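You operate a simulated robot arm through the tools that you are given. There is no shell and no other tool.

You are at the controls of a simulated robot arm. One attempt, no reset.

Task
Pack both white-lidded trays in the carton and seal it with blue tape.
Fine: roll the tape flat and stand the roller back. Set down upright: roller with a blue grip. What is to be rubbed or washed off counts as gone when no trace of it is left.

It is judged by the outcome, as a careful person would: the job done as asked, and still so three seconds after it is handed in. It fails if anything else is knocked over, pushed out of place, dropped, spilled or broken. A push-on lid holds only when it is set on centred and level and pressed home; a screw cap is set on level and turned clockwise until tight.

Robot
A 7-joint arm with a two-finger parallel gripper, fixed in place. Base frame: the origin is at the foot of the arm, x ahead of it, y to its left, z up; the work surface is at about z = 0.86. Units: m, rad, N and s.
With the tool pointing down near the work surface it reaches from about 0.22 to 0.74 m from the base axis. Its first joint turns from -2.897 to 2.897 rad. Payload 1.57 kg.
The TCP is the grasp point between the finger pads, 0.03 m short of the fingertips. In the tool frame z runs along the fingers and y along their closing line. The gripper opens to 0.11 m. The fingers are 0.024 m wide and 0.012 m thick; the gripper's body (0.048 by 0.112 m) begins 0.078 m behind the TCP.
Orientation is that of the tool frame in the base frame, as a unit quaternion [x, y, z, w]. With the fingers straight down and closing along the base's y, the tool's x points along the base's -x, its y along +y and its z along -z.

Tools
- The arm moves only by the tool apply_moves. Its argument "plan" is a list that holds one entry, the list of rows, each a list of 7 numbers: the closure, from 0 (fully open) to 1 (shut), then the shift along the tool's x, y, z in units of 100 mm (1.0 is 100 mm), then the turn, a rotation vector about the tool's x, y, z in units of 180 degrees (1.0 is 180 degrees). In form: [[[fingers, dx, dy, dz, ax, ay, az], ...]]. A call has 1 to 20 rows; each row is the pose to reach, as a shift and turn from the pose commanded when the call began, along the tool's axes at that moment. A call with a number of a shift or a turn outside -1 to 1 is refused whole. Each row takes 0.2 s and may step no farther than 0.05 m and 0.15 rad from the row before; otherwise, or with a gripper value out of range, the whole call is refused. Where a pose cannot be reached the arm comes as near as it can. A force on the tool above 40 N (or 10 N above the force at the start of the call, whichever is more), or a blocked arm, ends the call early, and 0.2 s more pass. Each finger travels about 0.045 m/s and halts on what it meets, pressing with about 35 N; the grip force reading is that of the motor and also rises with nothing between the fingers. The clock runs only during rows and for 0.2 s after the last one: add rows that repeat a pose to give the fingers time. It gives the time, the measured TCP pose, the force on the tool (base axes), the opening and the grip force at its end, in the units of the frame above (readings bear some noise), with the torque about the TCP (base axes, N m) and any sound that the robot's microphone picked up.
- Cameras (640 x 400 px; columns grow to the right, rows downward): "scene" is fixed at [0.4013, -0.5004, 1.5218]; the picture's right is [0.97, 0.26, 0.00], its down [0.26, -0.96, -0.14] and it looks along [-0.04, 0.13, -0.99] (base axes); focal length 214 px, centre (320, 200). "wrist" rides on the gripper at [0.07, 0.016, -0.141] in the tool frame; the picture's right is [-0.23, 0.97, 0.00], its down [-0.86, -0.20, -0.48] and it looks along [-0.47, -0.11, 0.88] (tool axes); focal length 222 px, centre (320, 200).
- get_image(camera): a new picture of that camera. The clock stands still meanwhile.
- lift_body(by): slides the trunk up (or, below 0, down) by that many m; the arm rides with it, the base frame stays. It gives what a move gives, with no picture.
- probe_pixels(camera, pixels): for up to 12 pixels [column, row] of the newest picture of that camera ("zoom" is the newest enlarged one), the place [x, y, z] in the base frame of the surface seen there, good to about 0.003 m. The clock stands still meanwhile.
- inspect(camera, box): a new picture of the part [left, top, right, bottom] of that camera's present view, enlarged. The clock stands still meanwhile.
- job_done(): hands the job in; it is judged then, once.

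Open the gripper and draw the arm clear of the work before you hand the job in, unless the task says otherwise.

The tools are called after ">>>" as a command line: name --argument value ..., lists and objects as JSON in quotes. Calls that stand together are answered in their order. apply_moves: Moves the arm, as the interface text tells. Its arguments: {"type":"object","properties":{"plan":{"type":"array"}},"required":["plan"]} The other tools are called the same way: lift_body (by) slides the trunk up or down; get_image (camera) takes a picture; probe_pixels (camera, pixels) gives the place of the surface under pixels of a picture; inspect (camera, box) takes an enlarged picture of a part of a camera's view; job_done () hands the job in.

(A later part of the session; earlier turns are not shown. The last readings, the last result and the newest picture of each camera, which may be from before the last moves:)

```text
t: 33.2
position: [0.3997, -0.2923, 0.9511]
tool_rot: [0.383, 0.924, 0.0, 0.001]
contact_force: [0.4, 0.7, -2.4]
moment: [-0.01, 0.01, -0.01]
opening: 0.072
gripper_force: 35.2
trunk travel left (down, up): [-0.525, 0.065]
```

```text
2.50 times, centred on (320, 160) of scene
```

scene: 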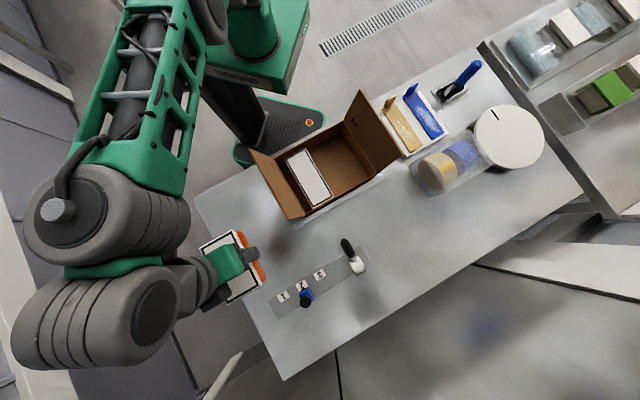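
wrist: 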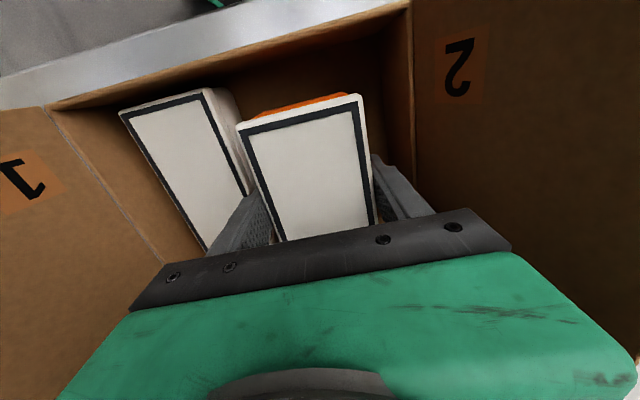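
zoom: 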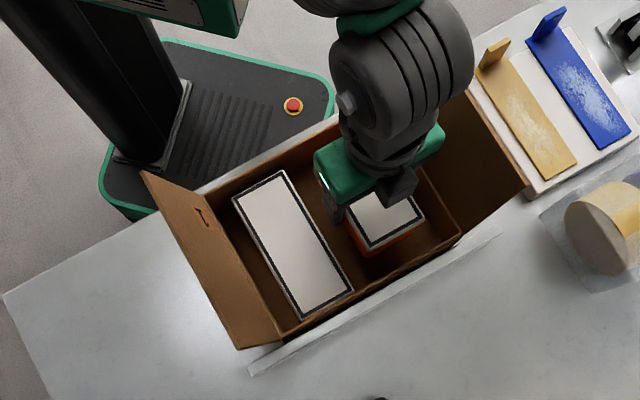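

There is clearance on both sides of B. I lower the last ~50 mm to the floor.

>>> apply_moves --plan '[[[0.5, 0, 0, 0.15, 0, 0, 0], [0.5, 0, 0, 0.3, 0, 0, 0], [0.5, 0, 0, 0.4, 0, 0, 0], [0.5, 0, 0, 0.46, 0, 0, 0], [0.5, 0, 0, 0.5, 0, 0, 0], [0.5, 0, 0, 0.5, 0, 0, 0]]]'

>>> get_image --camera "wrist"

```text
t: 34.6
position: [0.4001, -0.2927, 0.9025]
tool_rot: [0.383, 0.924, -0.001, 0.002]
contact_force: [-0.1, 3.5, 20.3]
moment: [0.57, 0.72, -0.04]
opening: 0.0718
gripper_force: 34.9
trunk travel left (down, up): [-0.525, 0.065]
```

```text
taken
```

wrist: 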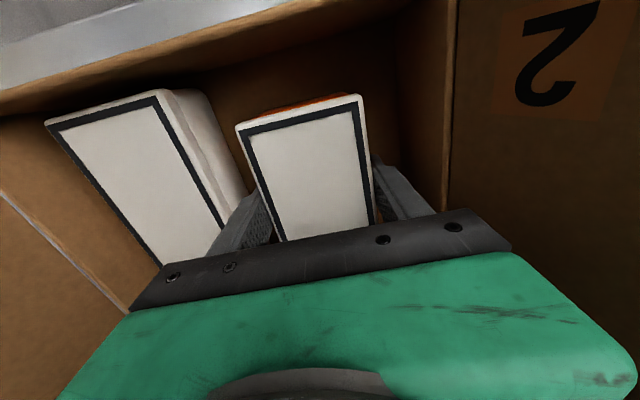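

B touches the floor (20 N). I release with a small opening, rise, and check the carton.

>>> apply_moves --plan '[[[0.5, 0, 0, -0.01, 0, 0, 0], [0.28, 0, 0, -0.01, 0, 0, 0], [0.28, 0, 0, -0.01, 0, 0, 0], [0.28, 0, 0, -0.01, 0, 0, 0], [0.28, 0, 0, -0.2, 0, 0, 0], [0.28, 0, 0, -0.45, 0, 0, 0], [0.28, 0, 0, -0.7, 0, 0, 0], [0.28, 0, 0, -1.0, 0, 0, 0]]]'

>>> apply_moves --plan '[[[0.28, 0, 0, -0.4, 0, 0, 0], [0.28, 0, 0, -0.8, 0, 0, 0], [0.28, 0, -0.2, -1.0, 0, 0, 0], [0.28, 0, -0.6, -1.0, 0, 0, 0], [0.28, 0, -1.0, -1.0, 0, 0, 0]]]'

>>> get_image --camera "wrist"

>>> get_image --camera "scene"

```text
t: 36.4
position: [0.3992, -0.2902, 0.9992]
tool_rot: [0.382, 0.924, 0.0, 0.001]
contact_force: [0.6, -0.3, -0.3]
moment: [-0.01, -0.01, -0.02]
opening: 0.0793
gripper_force: 0.0
trunk travel left (down, up): [-0.525, 0.065]
```

```text
t: 37.6
position: [0.3242, -0.3613, 1.0978]
tool_rot: [0.383, 0.924, 0.0, 0.0]
contact_force: [-0.9, 0.3, 0.0]
moment: [0.01, 0.0, 0.0]
opening: 0.079
gripper_force: 0.0
trunk travel left (down, up): [-0.525, 0.065]
```

```text
taken
```

wrist: 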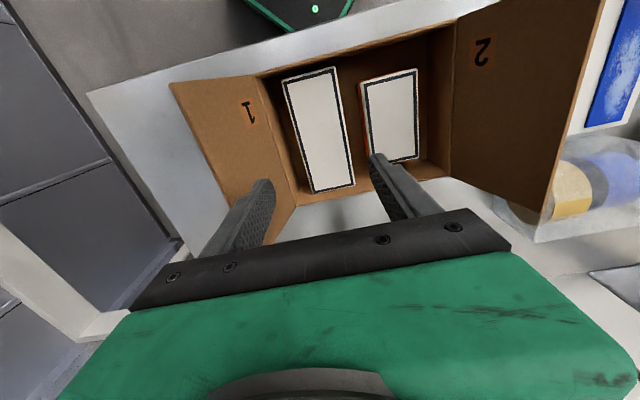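

```text
taken
```

scene: 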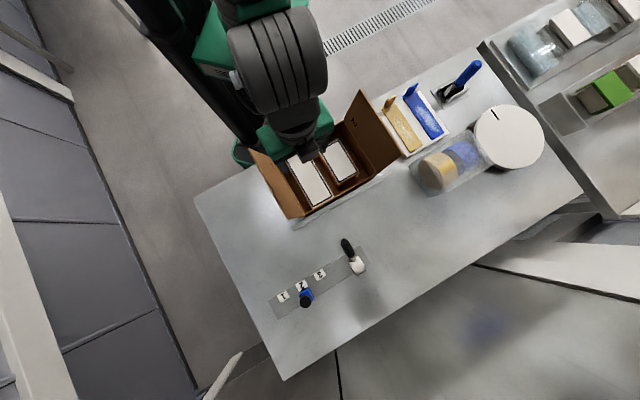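

Both trays are in the carton. Next I close flap 1 from outside: fingers shut, rise over its top edge, and go down outside it at u≈-0.16.

>>> apply_moves --plan '[[[0.6, 0, 0, -0.2, 0, 0, 0], [1, -0.04, 0, -0.4, 0, 0, 0], [1, -0.04, -0.3, -0.4, 0, 0, 0], [1, -0.04, -0.6, -0.4, 0, 0, 0], [1, -0.04, -1.0, -0.4, 0, 0, 0]]]'

>>> apply_moves --plan '[[[1, 0, -0.2, 0, 0, 0, 0], [1, 0, -0.38, 0, 0, 0, 0], [1, 0, -0.38, 0.3, 0, 0, 0], [1, 0, -0.38, 0.6, 0, 0, 0], [1, 0, -0.38, 0.85, 0, 0, 0], [1, 0, -0.38, 0.85, 0, 0, 0]]]'

>>> get_image --camera "wrist"

>>> inspect --camera "scene" --box '[200, 80, 400, 240]'

```text
t: 38.8
position: [0.2585, -0.4328, 1.1355]
tool_rot: [0.382, 0.924, 0.0, 0.001]
contact_force: [0.6, -0.6, -0.2]
moment: [-0.01, -0.01, 0.02]
opening: 0.0003
gripper_force: 13.7
trunk travel left (down, up): [-0.525, 0.065]
```

```text
t: 40.2
position: [0.2325, -0.462, 1.0533]
tool_rot: [0.383, 0.924, 0.0, 0.0]
contact_force: [0.4, -0.4, 0.4]
moment: [0.01, 0.05, 0.01]
opening: 0.0
gripper_force: 21.1
trunk travel left (down, up): [-0.525, 0.065]
```

```text
taken
```

wrist: 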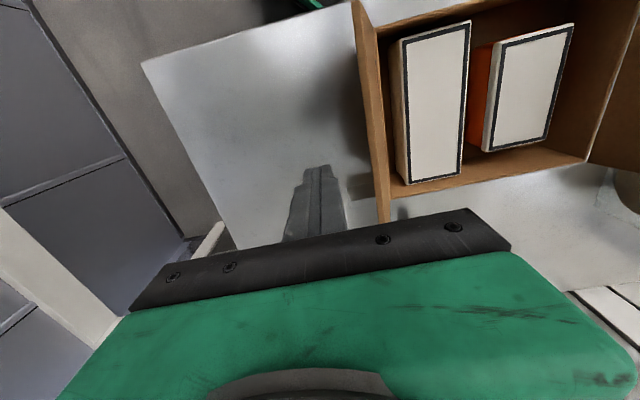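

```text
2.50 times, centred on (300, 160) of scene
```

zoom: 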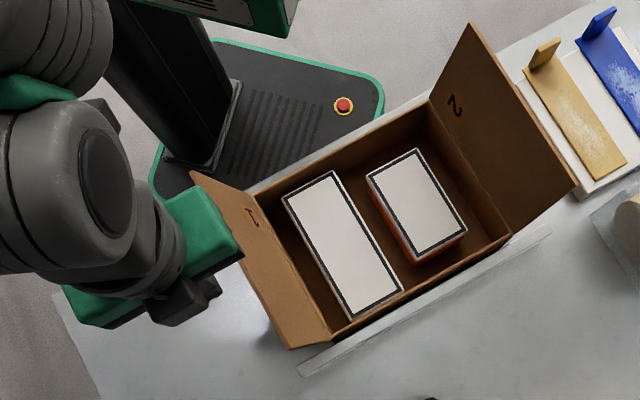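

The fingers are outside flap 1, at u≈-0.162 with their tips at z≈1.02. I push gently inward to bring the flap upright, watching the force.

>>> apply_moves --plan '[[[1, 0, 0.15, 0, 0, 0, 0], [1, 0, 0.28, 0, 0, 0, 0], [1, 0, 0.38, 0, 0, 0, 0], [1, 0, 0.48, 0, 0, 0, 0], [1, 0, 0.58, 0, 0, 0, 0], [1, 0, 0.67, 0, 0, 0, 0]]]'

>>> get_image --camera "wrist"

>>> inspect --camera "scene" --box '[200, 80, 400, 240]'

```text
t: 41.6
position: [0.2815, -0.4146, 1.055]
tool_rot: [0.383, 0.924, 0.001, 0.0]
contact_force: [0.4, 1.5, 0.1]
moment: [-0.01, -0.02, 0.0]
opening: 0.0001
gripper_force: 21.1
trunk travel left (down, up): [-0.525, 0.065]
```

```text
taken
```

wrist: 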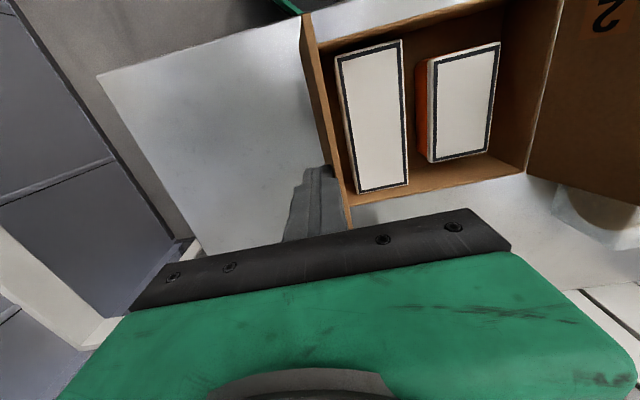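

```text
2.50 times, centred on (300, 160) of scene
```

zoom: 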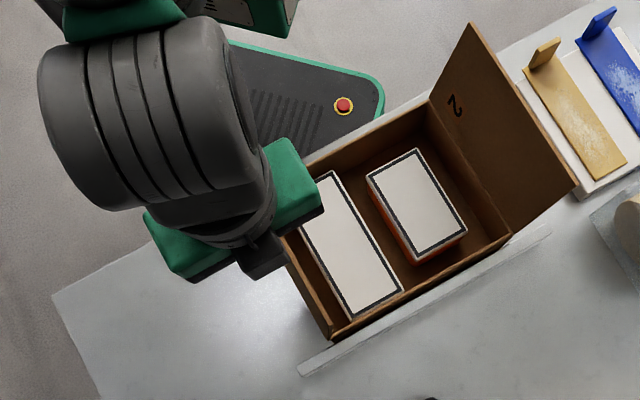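

Flap 1 is now upright with barely 1.5 N of force. I follow its arc inward and down toward closed.

>>> apply_moves --plan '[[[1, 0, 0.11, 0.01, 0, 0, 0], [1, 0, 0.22, 0.05, 0, 0, 0], [1, 0, 0.33, 0.09, 0, 0, 0], [1, 0, 0.43, 0.14, 0, 0, 0], [1, 0, 0.53, 0.21, 0, 0, 0], [1, 0, 0.61, 0.28, 0, 0, 0], [1, 0, 0.69, 0.37, 0, 0, 0], [1, 0, 0.75, 0.46, 0, 0, 0], [1, 0, 0.79, 0.54, 0, 0, 0], [1, 0, 0.82, 0.6, 0, 0, 0]]]'

>>> inspect --camera "scene" --box '[200, 80, 400, 240]'

>>> get_image --camera "wrist"

```text
t: 43.8
position: [0.339, -0.3587, 0.9946]
tool_rot: [0.382, 0.924, 0.0, 0.0]
contact_force: [0.2, -0.5, 0.5]
moment: [-0.01, 0.0, -0.01]
opening: 0.0002
gripper_force: 21.5
trunk travel left (down, up): [-0.525, 0.065]
```

```text
2.50 times, centred on (300, 160) of scene
```

zoom: 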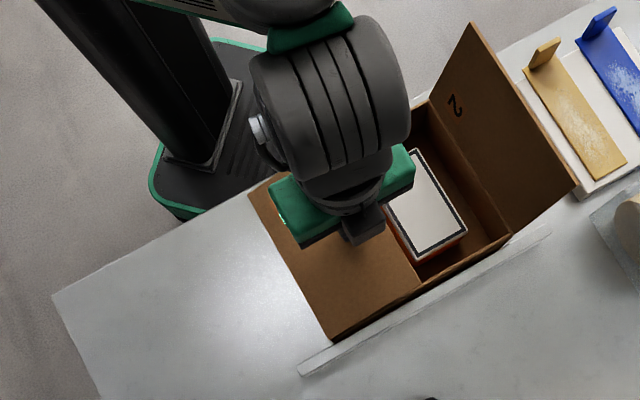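

```text
taken
```

wrist: 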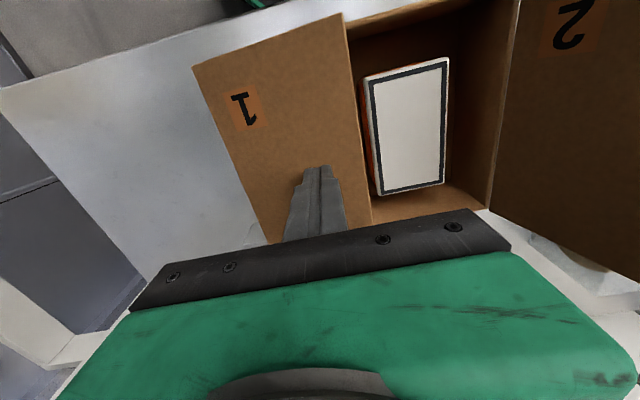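

Flap 1 looks nearly closed. I probe its height.

>>> probe_pixels --camera "wrist" --pixels '[[341, 20], [195, 70], [366, 215], [270, 100], [352, 120], [264, 236], [300, 40]]'

```text
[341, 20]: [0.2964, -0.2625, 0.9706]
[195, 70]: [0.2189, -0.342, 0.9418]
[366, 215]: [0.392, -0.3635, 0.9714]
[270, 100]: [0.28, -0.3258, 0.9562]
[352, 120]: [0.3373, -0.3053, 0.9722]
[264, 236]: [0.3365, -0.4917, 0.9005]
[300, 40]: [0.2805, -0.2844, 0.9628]
```

The flap's free edge is at z≈0.971, about 15° still open. I press it the rest of the way down.

>>> apply_moves --plan '[[[1, 0, 0.03, 0.1, 0, 0, 0], [1, 0, 0.05, 0.18, 0, 0, 0], [1, 0, 0.05, 0.24, 0, 0, 0], [1, 0, 0.05, 0.27, 0, 0, 0], [1, 0, 0.05, 0.29, 0, 0, 0]]]'

>>> get_image --camera "wrist"

>>> probe_pixels --camera "wrist" --pixels '[[341, 20], [195, 70], [366, 215], [270, 100], [352, 120]]'

```text
t: 45.0
position: [0.3436, -0.3541, 0.9696]
tool_rot: [0.383, 0.924, -0.001, 0.002]
contact_force: [-3.8, -1.0, 24.1]
moment: [0.11, 0.28, 0.03]
opening: 0.0
gripper_force: 21.5
trunk travel left (down, up): [-0.525, 0.065]
```

```text
taken
```

wrist: 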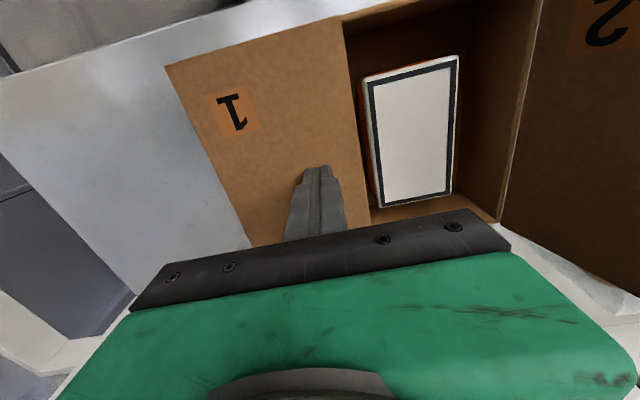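

```text
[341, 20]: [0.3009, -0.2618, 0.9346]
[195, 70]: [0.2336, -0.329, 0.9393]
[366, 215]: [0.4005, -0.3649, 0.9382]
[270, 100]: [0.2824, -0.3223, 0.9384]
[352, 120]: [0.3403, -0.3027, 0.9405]
```

Flap 1 is flat on the rim at z≈0.938. I lift off and see whether it stays down.

>>> apply_moves --plan '[[[1, 0, 0, -0.1, 0, 0, 0], [1, 0, 0, -0.4, 0, 0, 0], [1, 0, 0, -0.8, 0, 0, 0], [1, 0, 0, -1.0, 0, 0, 0], [1, 0, 0, -1.0, 0, 0, 0]]]'

>>> get_image --camera "wrist"

>>> probe_pixels --camera "wrist" --pixels '[[340, 55], [210, 95], [370, 175], [290, 120], [349, 120], [460, 100], [520, 30]]'

>>> inspect --camera "scene" --box '[200, 80, 400, 240]'

```text
t: 46.2
position: [0.3429, -0.3501, 1.0666]
tool_rot: [0.382, 0.924, -0.001, 0.0]
contact_force: [0.1, 0.3, 0.8]
moment: [-0.01, -0.02, 0.01]
opening: 0.0
gripper_force: 20.9
trunk travel left (down, up): [-0.525, 0.065]
```

```text
taken
```

wrist: 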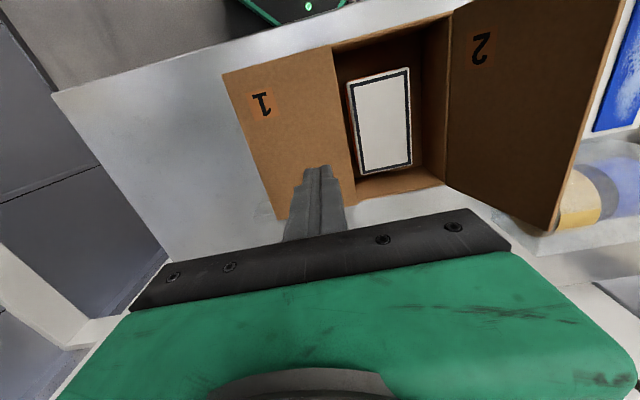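

```text
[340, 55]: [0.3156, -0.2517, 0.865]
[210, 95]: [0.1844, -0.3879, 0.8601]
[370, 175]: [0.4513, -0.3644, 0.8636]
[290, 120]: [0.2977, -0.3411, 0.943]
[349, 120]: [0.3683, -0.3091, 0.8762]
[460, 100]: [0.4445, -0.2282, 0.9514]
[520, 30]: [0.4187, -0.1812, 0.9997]
```

```text
2.50 times, centred on (300, 160) of scene
```

zoom: 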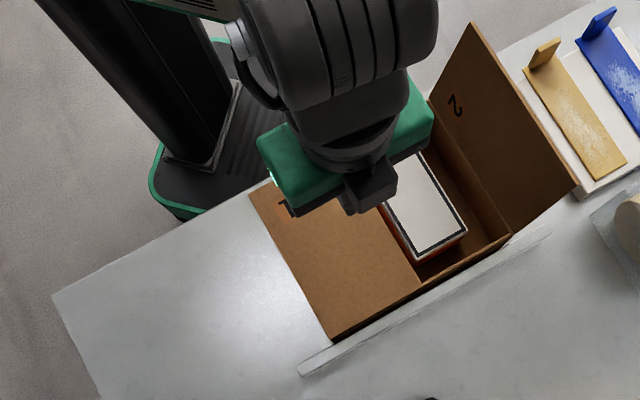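

Flap 1 stays closed. Now I go over flap 2 to its outer side at u≈0.225, keeping the tips above everything there.

>>> apply_moves --plan '[[[1, 0, 0, -0.35, 0, 0, 0], [1, 0, 0, -0.7, 0, 0, 0], [1, 0, 0.3, -0.7, 0, 0, 0], [1, 0, 0.65, -0.7, 0, 0, 0], [1, 0, 1.0, -0.7, 0, 0, 0]]]'

>>> apply_moves --plan '[[[1, 0, 0.35, 0, 0, 0, 0], [1, 0, 0.7, 0, 0, 0, 0], [1, 0, 1.0, 0, 0, 0, 0], [1, 0, 1.0, 0, 0, 0, 0]]]'

>>> apply_moves --plan '[[[1, 0, 0.3, 0, 0, 0, 0], [1, 0, 0.3, 0, 0, 0, 0]]]'

>>> get_image --camera "wrist"

>>> get_image --camera "scene"

```text
t: 47.4
position: [0.4139, -0.2786, 1.1338]
tool_rot: [0.382, 0.924, 0.0, 0.0]
contact_force: [0.1, -0.3, 0.6]
moment: [0.0, 0.04, 0.0]
opening: 0.0
gripper_force: 21.6
trunk travel left (down, up): [-0.525, 0.065]
```

```text
t: 48.4
position: [0.4847, -0.2094, 1.1365]
tool_rot: [0.382, 0.924, 0.0, 0.0]
contact_force: [-0.4, -0.1, 0.1]
moment: [-0.01, 0.03, -0.05]
opening: 0.0001
gripper_force: 21.5
trunk travel left (down, up): [-0.525, 0.065]
```

```text
t: 49.0
position: [0.5051, -0.1886, 1.1363]
tool_rot: [0.383, 0.924, -0.001, -0.001]
contact_force: [0.4, 0.8, 0.0]
moment: [0.0, 0.02, 0.02]
opening: 0.0003
gripper_force: 21.2
trunk travel left (down, up): [-0.525, 0.065]
```

```text
taken
```

wrist: 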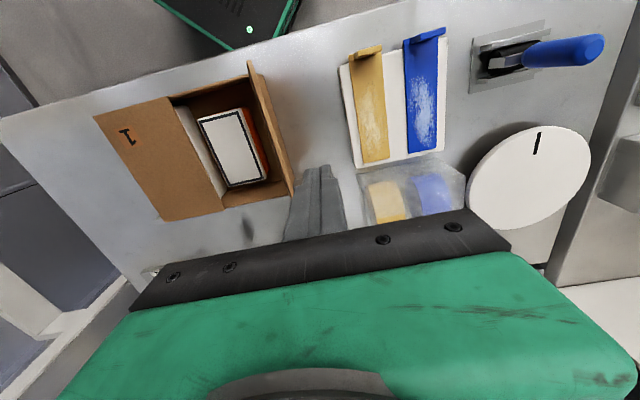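

```text
taken
```

scene: 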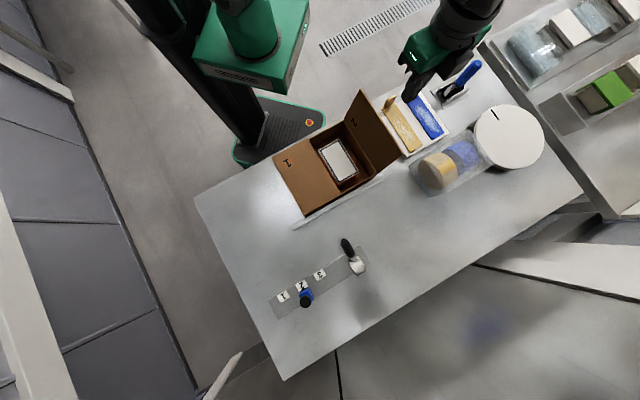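

Well placed at u≈0.224. While I'm here, I take a closer look at the tape strips and the roller from the wrist camera.

>>> inspect --camera "wrist" --box '[330, 10, 630, 200]'

>>> probe_pixels --camera "zoom" --pixels '[[158, 60], [240, 45], [165, 80], [225, 65], [230, 320], [170, 315], [200, 200], [205, 60], [345, 120], [380, 100], [560, 80], [430, 90]]'

>>> probe_pixels --camera "zoom" --pixels '[[300, 80], [460, 50], [470, 130], [300, 180], [340, 90], [350, 140], [400, 80], [500, 85], [235, 340], [20, 120], [60, 340], [130, 330]]'

```text
2.11 times, centred on (480, 105) of wrist
```

zoom: 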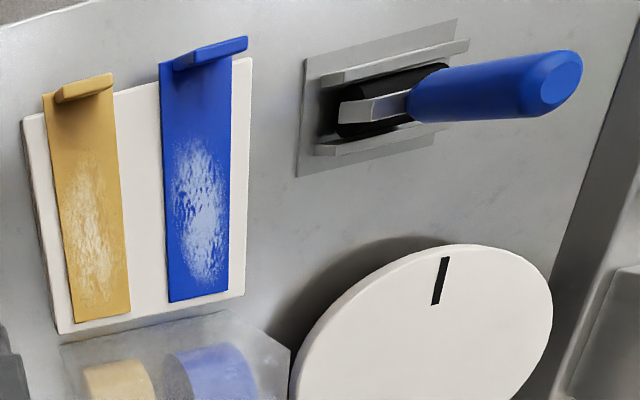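

```text
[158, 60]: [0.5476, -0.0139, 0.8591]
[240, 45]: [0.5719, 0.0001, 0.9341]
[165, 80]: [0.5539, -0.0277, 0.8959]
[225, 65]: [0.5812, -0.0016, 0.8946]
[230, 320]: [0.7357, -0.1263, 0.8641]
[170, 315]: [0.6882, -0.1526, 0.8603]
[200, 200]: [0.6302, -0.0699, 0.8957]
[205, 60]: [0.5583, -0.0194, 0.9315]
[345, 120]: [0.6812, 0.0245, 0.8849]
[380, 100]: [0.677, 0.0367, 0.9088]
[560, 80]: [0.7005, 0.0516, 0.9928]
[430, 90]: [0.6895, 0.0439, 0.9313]
```

```text
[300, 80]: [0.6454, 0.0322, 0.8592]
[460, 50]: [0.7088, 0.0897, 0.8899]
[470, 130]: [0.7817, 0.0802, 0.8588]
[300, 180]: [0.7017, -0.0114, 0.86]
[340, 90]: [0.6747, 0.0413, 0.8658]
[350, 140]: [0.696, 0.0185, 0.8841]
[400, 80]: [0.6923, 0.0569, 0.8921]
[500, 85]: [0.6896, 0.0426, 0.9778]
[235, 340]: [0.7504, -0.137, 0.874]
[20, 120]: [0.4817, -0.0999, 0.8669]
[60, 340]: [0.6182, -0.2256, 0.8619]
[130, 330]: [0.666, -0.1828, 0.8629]
```

Tape tab: a plate standing on the -v end of the blue strip, its top at z≈0.934. The roller handle is upright in a stand near (0.69,0.044). First I close flap 2: lower outside it and push it upright.

>>> apply_moves --plan '[[[1, 0, 0, 0.3, 0, 0, 0], [1, 0, 0, 0.6, 0, 0, 0], [1, 0, 0, 0.85, 0, 0, 0], [1, 0, -0.2, 0.85, 0, 0, 0], [1, 0, -0.35, 0.85, 0, 0, 0], [1, 0, -0.46, 0.85, 0, 0, 0], [1, 0, -0.57, 0.85, 0, 0, 0], [1, 0, -0.68, 0.85, 0, 0, 0]]]'

>>> get_image --camera "wrist"

>>> inspect --camera "scene" --box '[220, 80, 420, 240]'

```text
t: 50.8
position: [0.4569, -0.2378, 1.0514]
tool_rot: [0.382, 0.924, 0.001, 0.0]
contact_force: [0.9, 0.2, -0.2]
moment: [0.0, 0.02, -0.01]
opening: 0.0
gripper_force: 21.7
trunk travel left (down, up): [-0.525, 0.065]
```

```text
taken
```

wrist: 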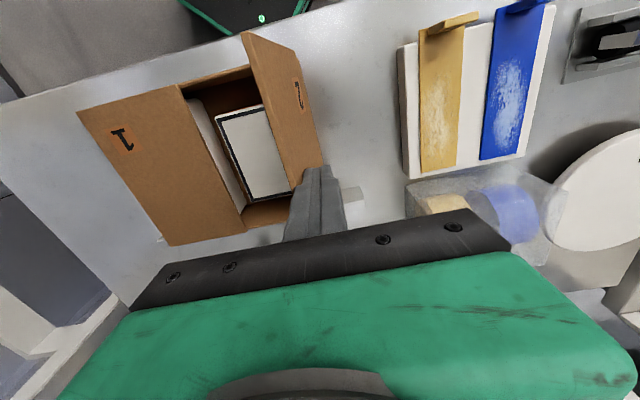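

```text
2.50 times, centred on (320, 160) of scene
```

zoom: 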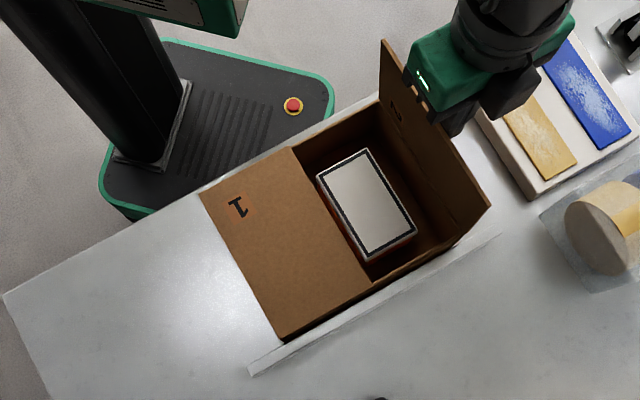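

Flap 2 is about upright. I follow the mirrored arc inward and down.

>>> apply_moves --plan '[[[1, 0, -0.11, 0.01, 0, 0, 0], [1, 0, -0.22, 0.05, 0, 0, 0], [1, 0, -0.33, 0.09, 0, 0, 0], [1, 0, -0.43, 0.14, 0, 0, 0], [1, 0, -0.53, 0.21, 0, 0, 0], [1, 0, -0.61, 0.28, 0, 0, 0], [1, 0, -0.69, 0.37, 0, 0, 0], [1, 0, -0.75, 0.46, 0, 0, 0], [1, 0, -0.79, 0.54, 0, 0, 0], [1, 0, -0.82, 0.6, 0, 0, 0]]]'

>>> apply_moves --plan '[[[1, 0, -0.03, 0.1, 0, 0, 0], [1, 0, -0.05, 0.16, 0, 0, 0], [1, 0, -0.05, 0.2, 0, 0, 0], [1, 0, -0.05, 0.23, 0, 0, 0], [1, 0, -0.05, 0.25, 0, 0, 0]]]'

>>> get_image --camera "wrist"

>>> inspect --camera "scene" --box '[220, 80, 420, 240]'

```text
t: 53.0
position: [0.3977, -0.2977, 0.9916]
tool_rot: [0.383, 0.924, 0.0, 0.0]
contact_force: [0.0, 0.4, -0.2]
moment: [0.01, 0.0, -0.02]
opening: 0.0
gripper_force: 21.4
trunk travel left (down, up): [-0.525, 0.065]
```

```text
t: 54.2
position: [0.3953, -0.2998, 0.9699]
tool_rot: [0.383, 0.924, -0.001, 0.003]
contact_force: [-0.5, -0.2, 21.2]
moment: [0.15, 0.08, 0.04]
opening: 0.0
gripper_force: 21.0
trunk travel left (down, up): [-0.525, 0.065]
```

```text
taken
```

wrist: 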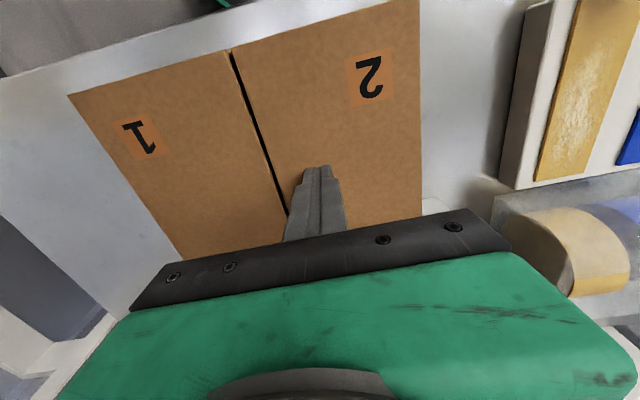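

```text
2.50 times, centred on (320, 160) of scene
```

zoom: 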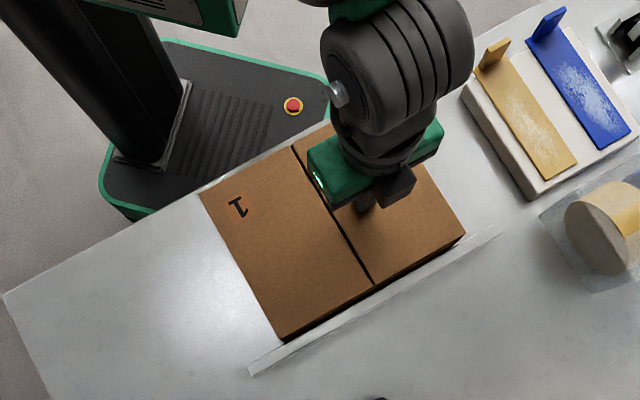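

Both flaps are closed, with a narrow seam between them. I lift off and measure the seam.

>>> apply_moves --plan '[[[1, 0, 0, -0.1, 0, 0, 0], [1, 0, 0, -0.4, 0, 0, 0], [1, 0, 0, -0.8, 0, 0, 0], [1, 0, 0.2, -1.0, 0, 0, 0], [1, 0, 0.6, -1.0, 0, 0, 0], [1, 0, 1.0, -1.0, 0, 0, 0]]]'

>>> apply_moves --plan '[[[1, 0, 0.4, -0.3, 0, 0, 0], [1, 0, 0.8, -0.6, 0, 0, 0], [1, 0, 1.0, -0.6, 0, 0, 0], [1, 0, 1.0, -0.6, 0, 0, 0]]]'

>>> inspect --camera "scene" --box '[250, 100, 370, 220]'

>>> get_image --camera "wrist"

```text
t: 55.6
position: [0.4645, -0.2279, 1.07]
tool_rot: [0.382, 0.924, 0.0, 0.001]
contact_force: [-0.9, 0.4, -0.2]
moment: [0.0, 0.02, -0.02]
opening: 0.0
gripper_force: 21.9
trunk travel left (down, up): [-0.525, 0.065]
```

```text
t: 56.6
position: [0.5391, -0.1557, 1.127]
tool_rot: [0.383, 0.924, 0.0, 0.0]
contact_force: [-0.7, 0.8, 0.1]
moment: [0.01, 0.0, -0.01]
opening: 0.0001
gripper_force: 22.0
trunk travel left (down, up): [-0.525, 0.065]
```

```text
3.33 times, centred on (310, 160) of scene
```

zoom: 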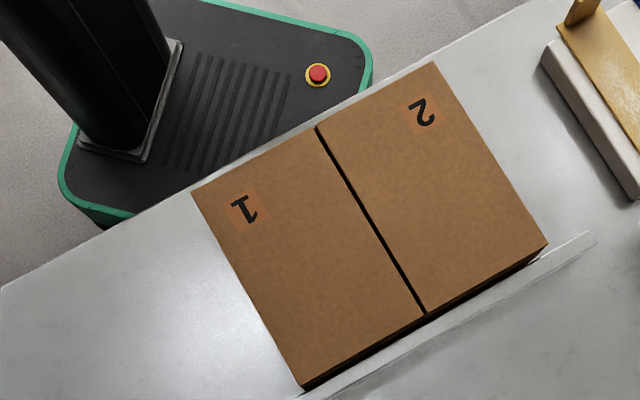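

```text
taken
```

wrist: 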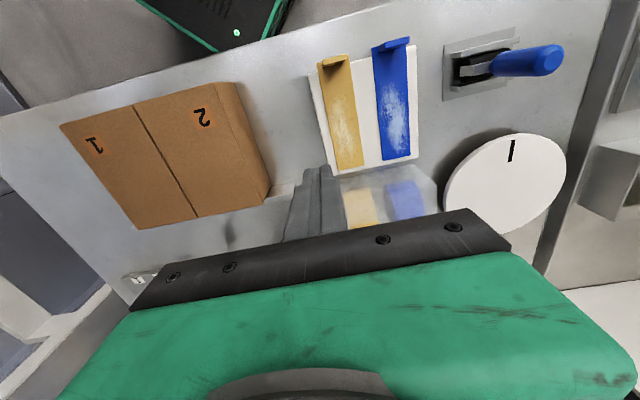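

The carton is closed and undisturbed. I probe the seam ends, the top corners, and a few points next to the seam.

>>> probe_pixels --camera "zoom" --pixels '[[314, 131], [322, 127], [418, 313], [428, 311], [366, 222], [380, 215], [195, 196], [432, 65], [543, 242], [304, 383], [290, 250], [450, 180]]'

>>> inspect --camera "scene" --box '[375, 60, 495, 180]'

>>> inspect --camera "wrist" --box '[300, 20, 460, 180]'

```text
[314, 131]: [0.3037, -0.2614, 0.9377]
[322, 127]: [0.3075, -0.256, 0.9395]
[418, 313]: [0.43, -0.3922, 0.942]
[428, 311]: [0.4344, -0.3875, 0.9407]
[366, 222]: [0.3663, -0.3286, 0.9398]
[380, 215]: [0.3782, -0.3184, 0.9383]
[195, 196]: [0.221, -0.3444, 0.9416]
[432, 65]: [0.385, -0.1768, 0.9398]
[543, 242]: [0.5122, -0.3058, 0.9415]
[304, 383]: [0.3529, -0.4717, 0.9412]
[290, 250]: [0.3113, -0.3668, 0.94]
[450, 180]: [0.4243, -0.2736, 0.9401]
```

```text
3.33 times, centred on (435, 120) of scene
```

zoom: 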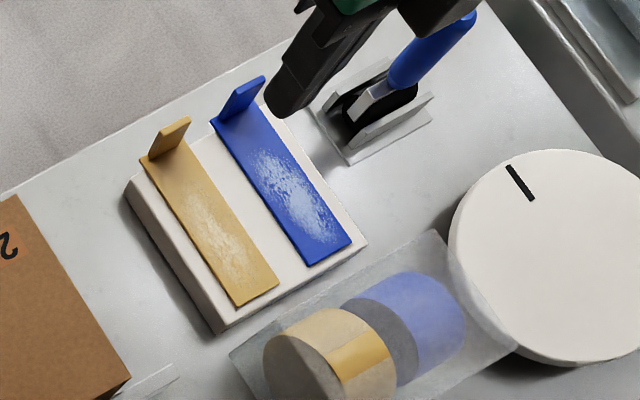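

```text
2.50 times, centred on (380, 100) of wrist
```

zoom: 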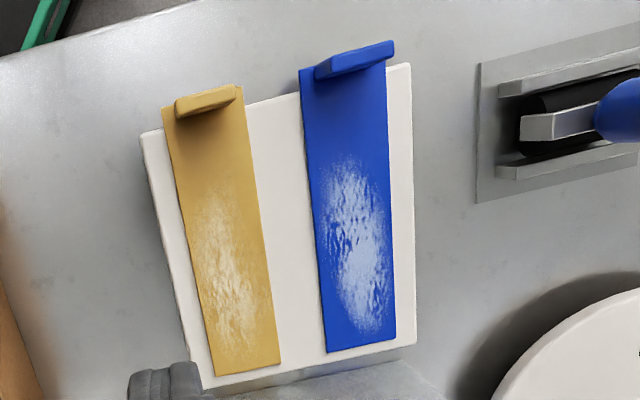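

Seam: u≈0.031, v 0.399–0.581, top z≈0.940. Now I probe the blue strip and its tab in the newest zoom.

>>> probe_pixels --camera "zoom" --pixels '[[303, 85], [384, 72], [329, 349], [393, 337], [318, 70], [392, 45], [355, 58], [355, 68], [310, 74], [350, 110], [405, 80], [400, 340]]'

>>> inspect --camera "scene" --box '[400, 70, 460, 130]'

>>> probe_pixels --camera "zoom" --pixels '[[90, 200], [140, 190], [300, 520], [60, 230], [130, 100], [200, 250]]'

```text
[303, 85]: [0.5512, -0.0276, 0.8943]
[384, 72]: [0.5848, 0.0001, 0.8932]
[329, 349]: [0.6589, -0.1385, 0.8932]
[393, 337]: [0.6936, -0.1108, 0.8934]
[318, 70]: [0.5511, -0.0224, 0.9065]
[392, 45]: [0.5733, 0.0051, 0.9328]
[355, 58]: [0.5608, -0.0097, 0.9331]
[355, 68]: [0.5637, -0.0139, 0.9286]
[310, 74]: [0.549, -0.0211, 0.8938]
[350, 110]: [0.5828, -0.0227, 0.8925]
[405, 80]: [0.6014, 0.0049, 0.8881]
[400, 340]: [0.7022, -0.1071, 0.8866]
```

```text
6.67 times, centred on (430, 100) of scene
```

zoom: 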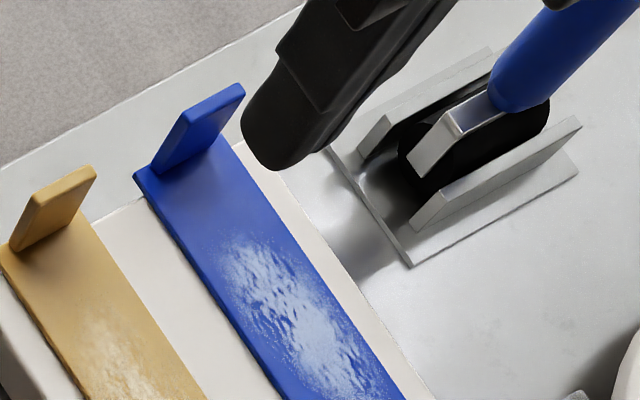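

```text
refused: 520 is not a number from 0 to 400
```

The blue strip spans u 0.369–0.413, v 0.405–0.570. Its tab is a thin upright plate across the near end at u≈0.391, v≈0.4035, z up to 0.934. I turn the tool -90° so the fingers close along v, and open them.

>>> apply_moves --plan '[[[0.9, 0, 0, 0, 0, 0, -0.0417], [0.8, 0, 0, 0, 0, 0, -0.0833], [0.6, 0, 0, 0, 0, 0, -0.125], [0.6, 0, 0, 0, 0, 0, -0.1667], [0.6, 0, 0, 0, 0, 0, -0.2083], [0.6, 0, 0, 0, 0, 0, -0.25], [0.6, 0, 0, 0, 0, 0, -0.2917], [0.6, 0, 0, 0, 0, 0, -0.3333], [0.6, 0, 0, 0, 0, 0, -0.375], [0.6, 0, 0, 0, 0, 0, -0.4167], [0.6, 0, 0, 0, 0, 0, -0.4583], [0.6, 0, 0, 0, 0, 0, -0.5], [0.6, 0, 0, 0, 0, 0, -0.5]]]'

>>> apply_moves --plan '[[[0.6, -0.3, 0.22, 0, 0, 0, 0], [0.6, -0.6, 0.44, 0, 0, 0, 0], [0.6, -0.9, 0.66, 0, 0, 0, 0], [0.6, -1.0, 0.875, 0, 0, 0, 0], [0.6, -1.0, 0.875, 0.3, 0, 0, 0], [0.6, -1.0, 0.875, 0.3, 0, 0, 0]]]'

>>> get_image --camera "wrist"

>>> get_image --camera "scene"

```text
t: 59.4
position: [0.537, -0.1579, 1.1283]
tool_rot: [-0.384, 0.923, 0.0, 0.0]
contact_force: [-0.1, -0.1, 0.4]
moment: [-0.02, 0.01, 0.04]
opening: 0.044
gripper_force: 0.1
trunk travel left (down, up): [-0.525, 0.065]
```

```text
t: 60.8
position: [0.5474, -0.0261, 1.0982]
tool_rot: [-0.383, 0.924, 0.0, 0.001]
contact_force: [0.4, -0.3, -0.8]
moment: [-0.01, 0.02, 0.0]
opening: 0.0438
gripper_force: 0.2
trunk travel left (down, up): [-0.525, 0.065]
```

```text
taken
```

wrist: 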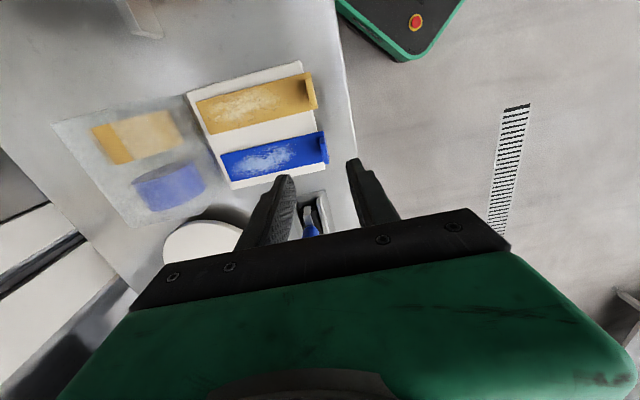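

```text
taken
```

scene: 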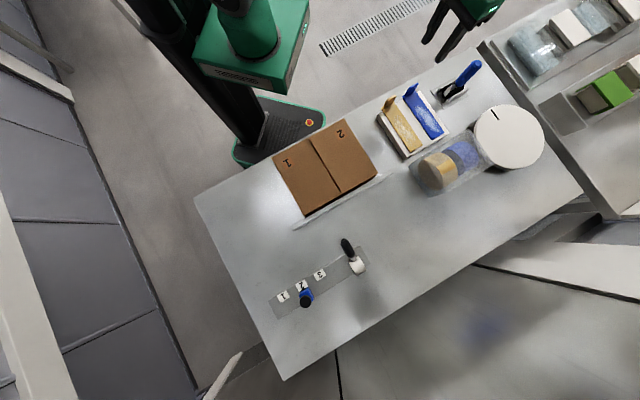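

I shift 22 mm over the tab and descend to just above it, then check the alignment.

>>> apply_moves --plan '[[[0.6, -0.12, 0.02, 0.1, 0, 0, 0], [0.6, -0.22, 0.02, 0.35, 0, 0, 0], [0.6, -0.22, 0.02, 0.65, 0, 0, 0], [0.6, -0.22, 0.02, 0.95, 0, 0, 0], [0.6, -0.22, 0.02, 0.95, 0, 0, 0]]]'

>>> get_image --camera "wrist"

>>> inspect --camera "wrist" --box '[220, 80, 440, 230]'

>>> inspect --camera "scene" --box '[380, 50, 500, 160]'

```text
t: 62.0
position: [0.5624, -0.0086, 1.0009]
tool_rot: [-0.383, 0.924, 0.0, 0.0]
contact_force: [-1.2, 0.3, -0.1]
moment: [0.04, 0.03, 0.02]
opening: 0.0439
gripper_force: 0.0
trunk travel left (down, up): [-0.525, 0.065]
```

```text
taken
```

wrist: 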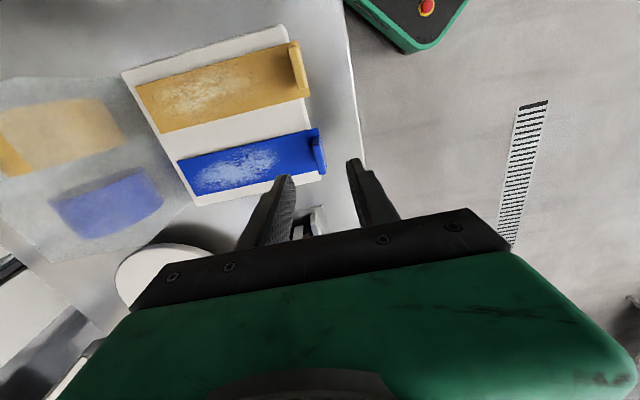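

```text
2.67 times, centred on (330, 155) of wrist
```

zoom: 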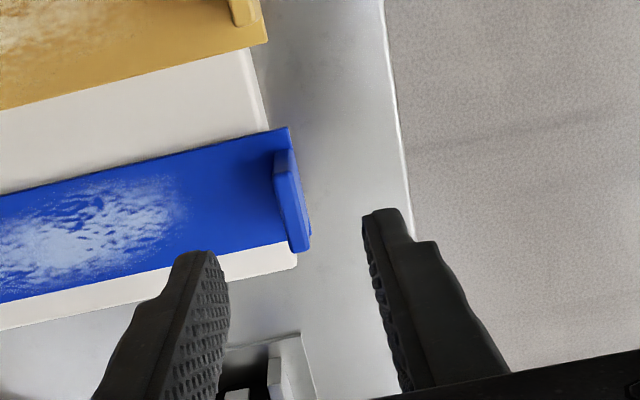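

```text
3.64 times, centred on (440, 105) of scene
```

zoom: 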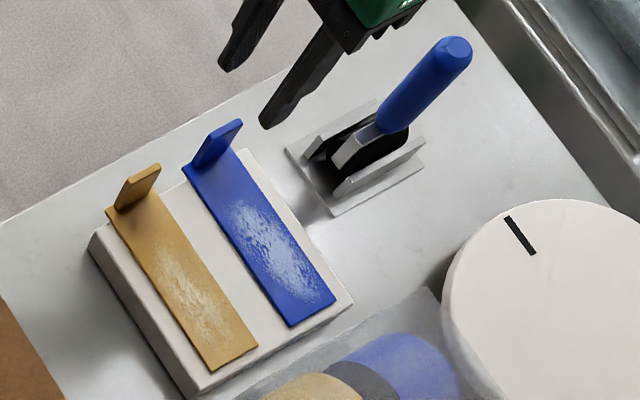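

I probe the tab's top edge from this closer view.

>>> probe_pixels --camera "wrist" --pixels '[[317, 140], [319, 150], [322, 165], [323, 172], [314, 155], [320, 137], [311, 132], [316, 172], [325, 170], [300, 155]]'

>>> probe_pixels --camera "zoom" --pixels '[[222, 135], [238, 125], [200, 165], [215, 150], [225, 150], [205, 130]]'

```text
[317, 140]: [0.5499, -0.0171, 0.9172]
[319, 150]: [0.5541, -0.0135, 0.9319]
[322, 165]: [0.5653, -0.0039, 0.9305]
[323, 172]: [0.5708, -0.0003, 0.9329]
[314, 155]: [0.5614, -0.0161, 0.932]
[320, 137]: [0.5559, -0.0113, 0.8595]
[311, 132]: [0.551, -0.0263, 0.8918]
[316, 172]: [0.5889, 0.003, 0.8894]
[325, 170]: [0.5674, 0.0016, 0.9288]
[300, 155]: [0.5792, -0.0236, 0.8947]
```

```text
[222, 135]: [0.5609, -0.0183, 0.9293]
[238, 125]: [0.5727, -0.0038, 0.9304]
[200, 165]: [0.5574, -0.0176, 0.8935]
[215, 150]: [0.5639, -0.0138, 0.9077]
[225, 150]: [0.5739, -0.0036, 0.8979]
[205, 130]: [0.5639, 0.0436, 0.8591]
```

The TCP lines up with the tab's centre (u≈0.392, v≈0.405). I descend to TCP z≈0.930, with the tips just above the strip, and close on the tab.

>>> apply_moves --plan '[[[0.6, 0, -0.01, 0.25, 0, 0, 0], [0.6, 0, -0.01, 0.5, 0, 0, 0], [0.6, 0, -0.01, 0.7, 0, 0, 0], [0.6, 0, -0.01, 0.7, 0, 0, 0]]]'

>>> inspect --camera "scene" --box '[380, 50, 500, 160]'

>>> get_image --camera "wrist"

```text
t: 63.0
position: [0.5616, -0.0095, 0.9318]
tool_rot: [-0.383, 0.924, 0.0, 0.001]
contact_force: [0.8, -0.1, 0.1]
moment: [-0.02, 0.01, -0.02]
opening: 0.0441
gripper_force: 0.0
trunk travel left (down, up): [-0.525, 0.065]
```

```text
3.64 times, centred on (440, 105) of scene
```

zoom: 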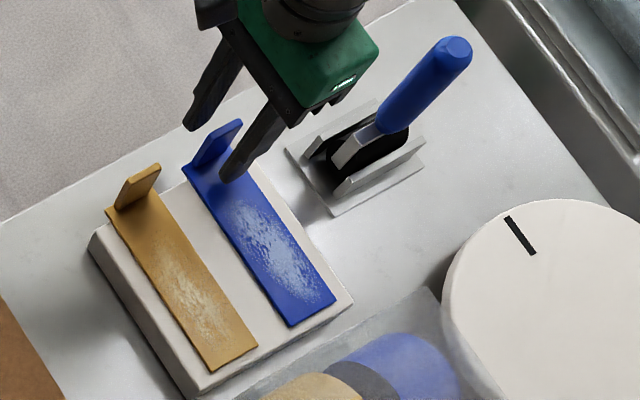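

```text
taken
```

wrist: 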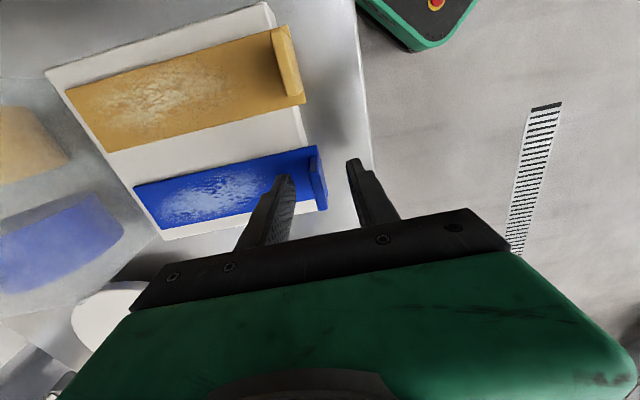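

The fingers straddle the tab. I close on it.

>>> apply_moves --plan '[[[1, 0, 0, 0, 0, 0, 0], [1, 0, 0, 0, 0, 0, 0], [1, 0, 0, 0, 0, 0, 0], [1, 0, 0, 0, 0, 0, 0], [1, 0, 0, 0, 0, 0, 0]]]'

>>> get_image --camera "wrist"

```text
t: 64.2
position: [0.5607, -0.0098, 0.9321]
tool_rot: [-0.383, 0.924, 0.0, 0.0]
contact_force: [0.0, 0.5, 0.2]
moment: [0.0, 0.03, 0.0]
opening: 0.0071
gripper_force: 26.5
trunk travel left (down, up): [-0.525, 0.065]
```

```text
taken
```

wrist: 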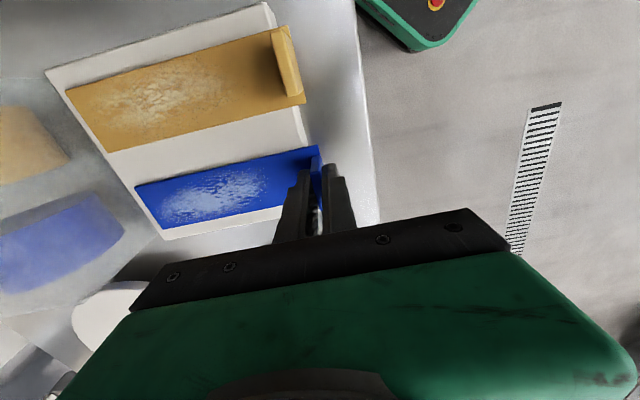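

The grip holds on the 7 mm thick tab. I lift slowly and watch whether the strip comes along.

>>> apply_moves --plan '[[[1, 0, 0, -0.05, 0, 0, 0], [1, 0, 0, -0.1, 0, 0, 0], [1, 0, 0, -0.2, 0, 0, 0], [1, 0, 0, -0.3, 0, 0, 0], [1, 0, 0, -0.4, 0, 0, 0], [1, 0, 0, -0.4, 0, 0, 0]]]'

>>> get_image --camera "wrist"

>>> inspect --camera "scene" --box '[380, 50, 500, 160]'

```text
t: 65.6
position: [0.5608, -0.0103, 0.9724]
tool_rot: [-0.384, 0.924, 0.0, 0.0]
contact_force: [-0.9, -0.7, -0.3]
moment: [-0.02, -0.04, -0.02]
opening: 0.007
gripper_force: 26.3
trunk travel left (down, up): [-0.525, 0.065]
```

```text
taken
```

wrist: 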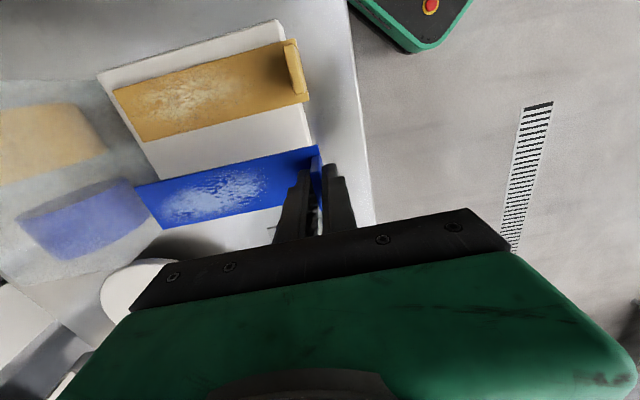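

```text
3.64 times, centred on (440, 105) of scene
```

zoom: 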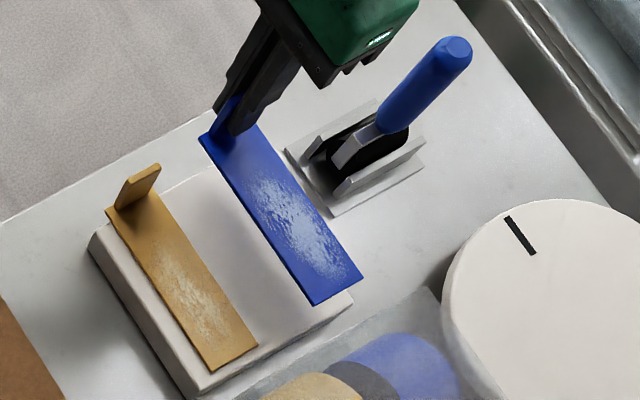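

The strip came off cleanly and rides rigid with the tab. I raise it and carry it back over the carton, along -u.

>>> apply_moves --plan '[[[1, 0, 0, -0.3, 0, 0, 0], [1, 0, 0, -0.6, 0, 0, 0], [1, 0.2, 0, -0.9, 0, 0, 0], [1, 0.5, 0, -0.9, 0, 0, 0], [1, 0.8, 0, -0.9, 0, 0, 0], [1, 1.0, 0, -0.9, 0, 0, 0]]]'

>>> apply_moves --plan '[[[1, 0.3, 0, 0, 0, 0, 0], [1, 0.6, 0, 0, 0, 0, 0], [1, 1.0, 0, 0, 0, 0, 0]]]'

>>> apply_moves --plan '[[[1, 0.3, 0, 0, 0, 0, 0], [1, 0.6, 0, 0, 0, 0, 0], [1, 1.0, 0, 0, 0, 0, 0]]]'

>>> apply_moves --plan '[[[1, 0.3, -0.03, 0, 0, 0, 0], [1, 0.6, -0.03, 0.15, 0, 0, 0], [1, 0.6, -0.03, 0.4, 0, 0, 0], [1, 0.6, -0.03, 0.4, 0, 0, 0]]]'

>>> get_image --camera "wrist"

>>> inspect --camera "scene" --box '[250, 100, 370, 220]'

```text
t: 67.0
position: [0.4869, -0.0801, 1.0603]
tool_rot: [-0.383, 0.924, 0.0, 0.0]
contact_force: [0.1, -0.3, -1.3]
moment: [0.01, 0.03, 0.05]
opening: 0.0069
gripper_force: 26.3
trunk travel left (down, up): [-0.525, 0.065]
```

```text
t: 67.8
position: [0.4157, -0.1534, 1.063]
tool_rot: [-0.382, 0.924, 0.0, 0.0]
contact_force: [0.1, 0.3, 0.2]
moment: [-0.01, 0.02, 0.02]
opening: 0.0067
gripper_force: 26.2
trunk travel left (down, up): [-0.525, 0.065]
```

```text
t: 68.6
position: [0.3483, -0.2219, 1.0628]
tool_rot: [-0.382, 0.924, 0.0, 0.0]
contact_force: [0.4, 1.0, -0.7]
moment: [0.01, 0.03, -0.02]
opening: 0.0068
gripper_force: 26.6
trunk travel left (down, up): [-0.525, 0.065]
```

```text
t: 69.6
position: [0.3088, -0.2691, 1.021]
tool_rot: [-0.382, 0.924, -0.001, -0.001]
contact_force: [0.6, -0.8, -0.4]
moment: [0.0, 0.05, -0.02]
opening: 0.007
gripper_force: 26.4
trunk travel left (down, up): [-0.525, 0.065]
```

```text
taken
```

wrist: 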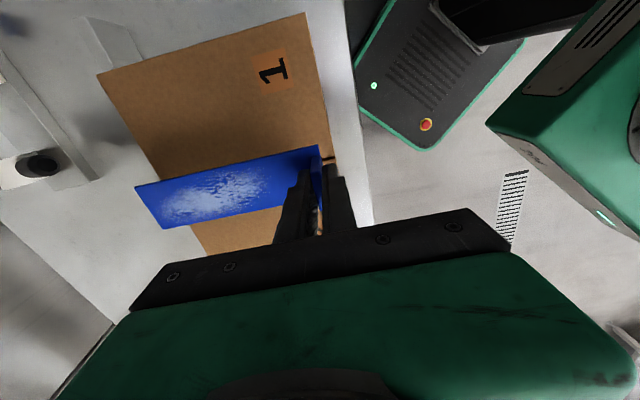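

```text
3.33 times, centred on (310, 160) of scene
```

zoom: 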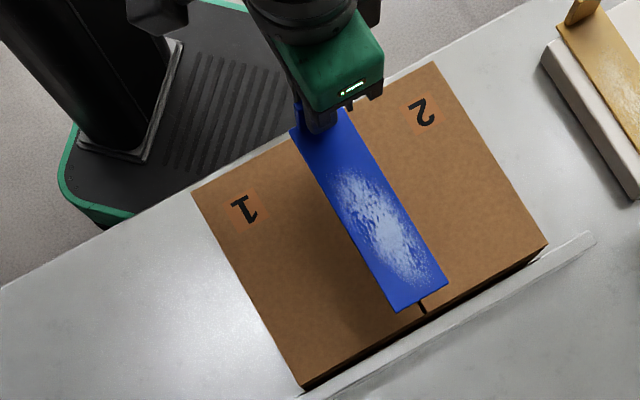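

The strip hangs over the seam. I probe its corners to fine-tune the alignment before it touches.

>>> probe_pixels --camera "zoom" --pixels '[[292, 131], [346, 110], [397, 308], [446, 285], [368, 200], [423, 297], [350, 250], [420, 220], [310, 165], [385, 170]]'

>>> probe_pixels --camera "wrist" --pixels '[[137, 187], [165, 227], [316, 148], [225, 165], [270, 155], [180, 223], [250, 206], [331, 160], [312, 160]]'

```text
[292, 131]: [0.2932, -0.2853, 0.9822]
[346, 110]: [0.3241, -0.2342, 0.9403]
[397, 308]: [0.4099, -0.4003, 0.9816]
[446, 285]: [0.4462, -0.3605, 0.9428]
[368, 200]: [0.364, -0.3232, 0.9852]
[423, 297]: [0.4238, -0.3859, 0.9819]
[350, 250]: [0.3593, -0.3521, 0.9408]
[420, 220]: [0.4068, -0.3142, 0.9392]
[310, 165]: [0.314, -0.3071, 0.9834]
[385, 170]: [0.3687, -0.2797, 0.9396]
```

```text
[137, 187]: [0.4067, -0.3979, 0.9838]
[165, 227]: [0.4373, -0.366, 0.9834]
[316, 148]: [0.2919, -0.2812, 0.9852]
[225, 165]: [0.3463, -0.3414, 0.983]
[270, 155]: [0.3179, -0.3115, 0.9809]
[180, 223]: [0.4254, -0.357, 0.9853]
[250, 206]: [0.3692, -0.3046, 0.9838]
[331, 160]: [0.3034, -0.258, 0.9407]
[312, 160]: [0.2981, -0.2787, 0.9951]
```

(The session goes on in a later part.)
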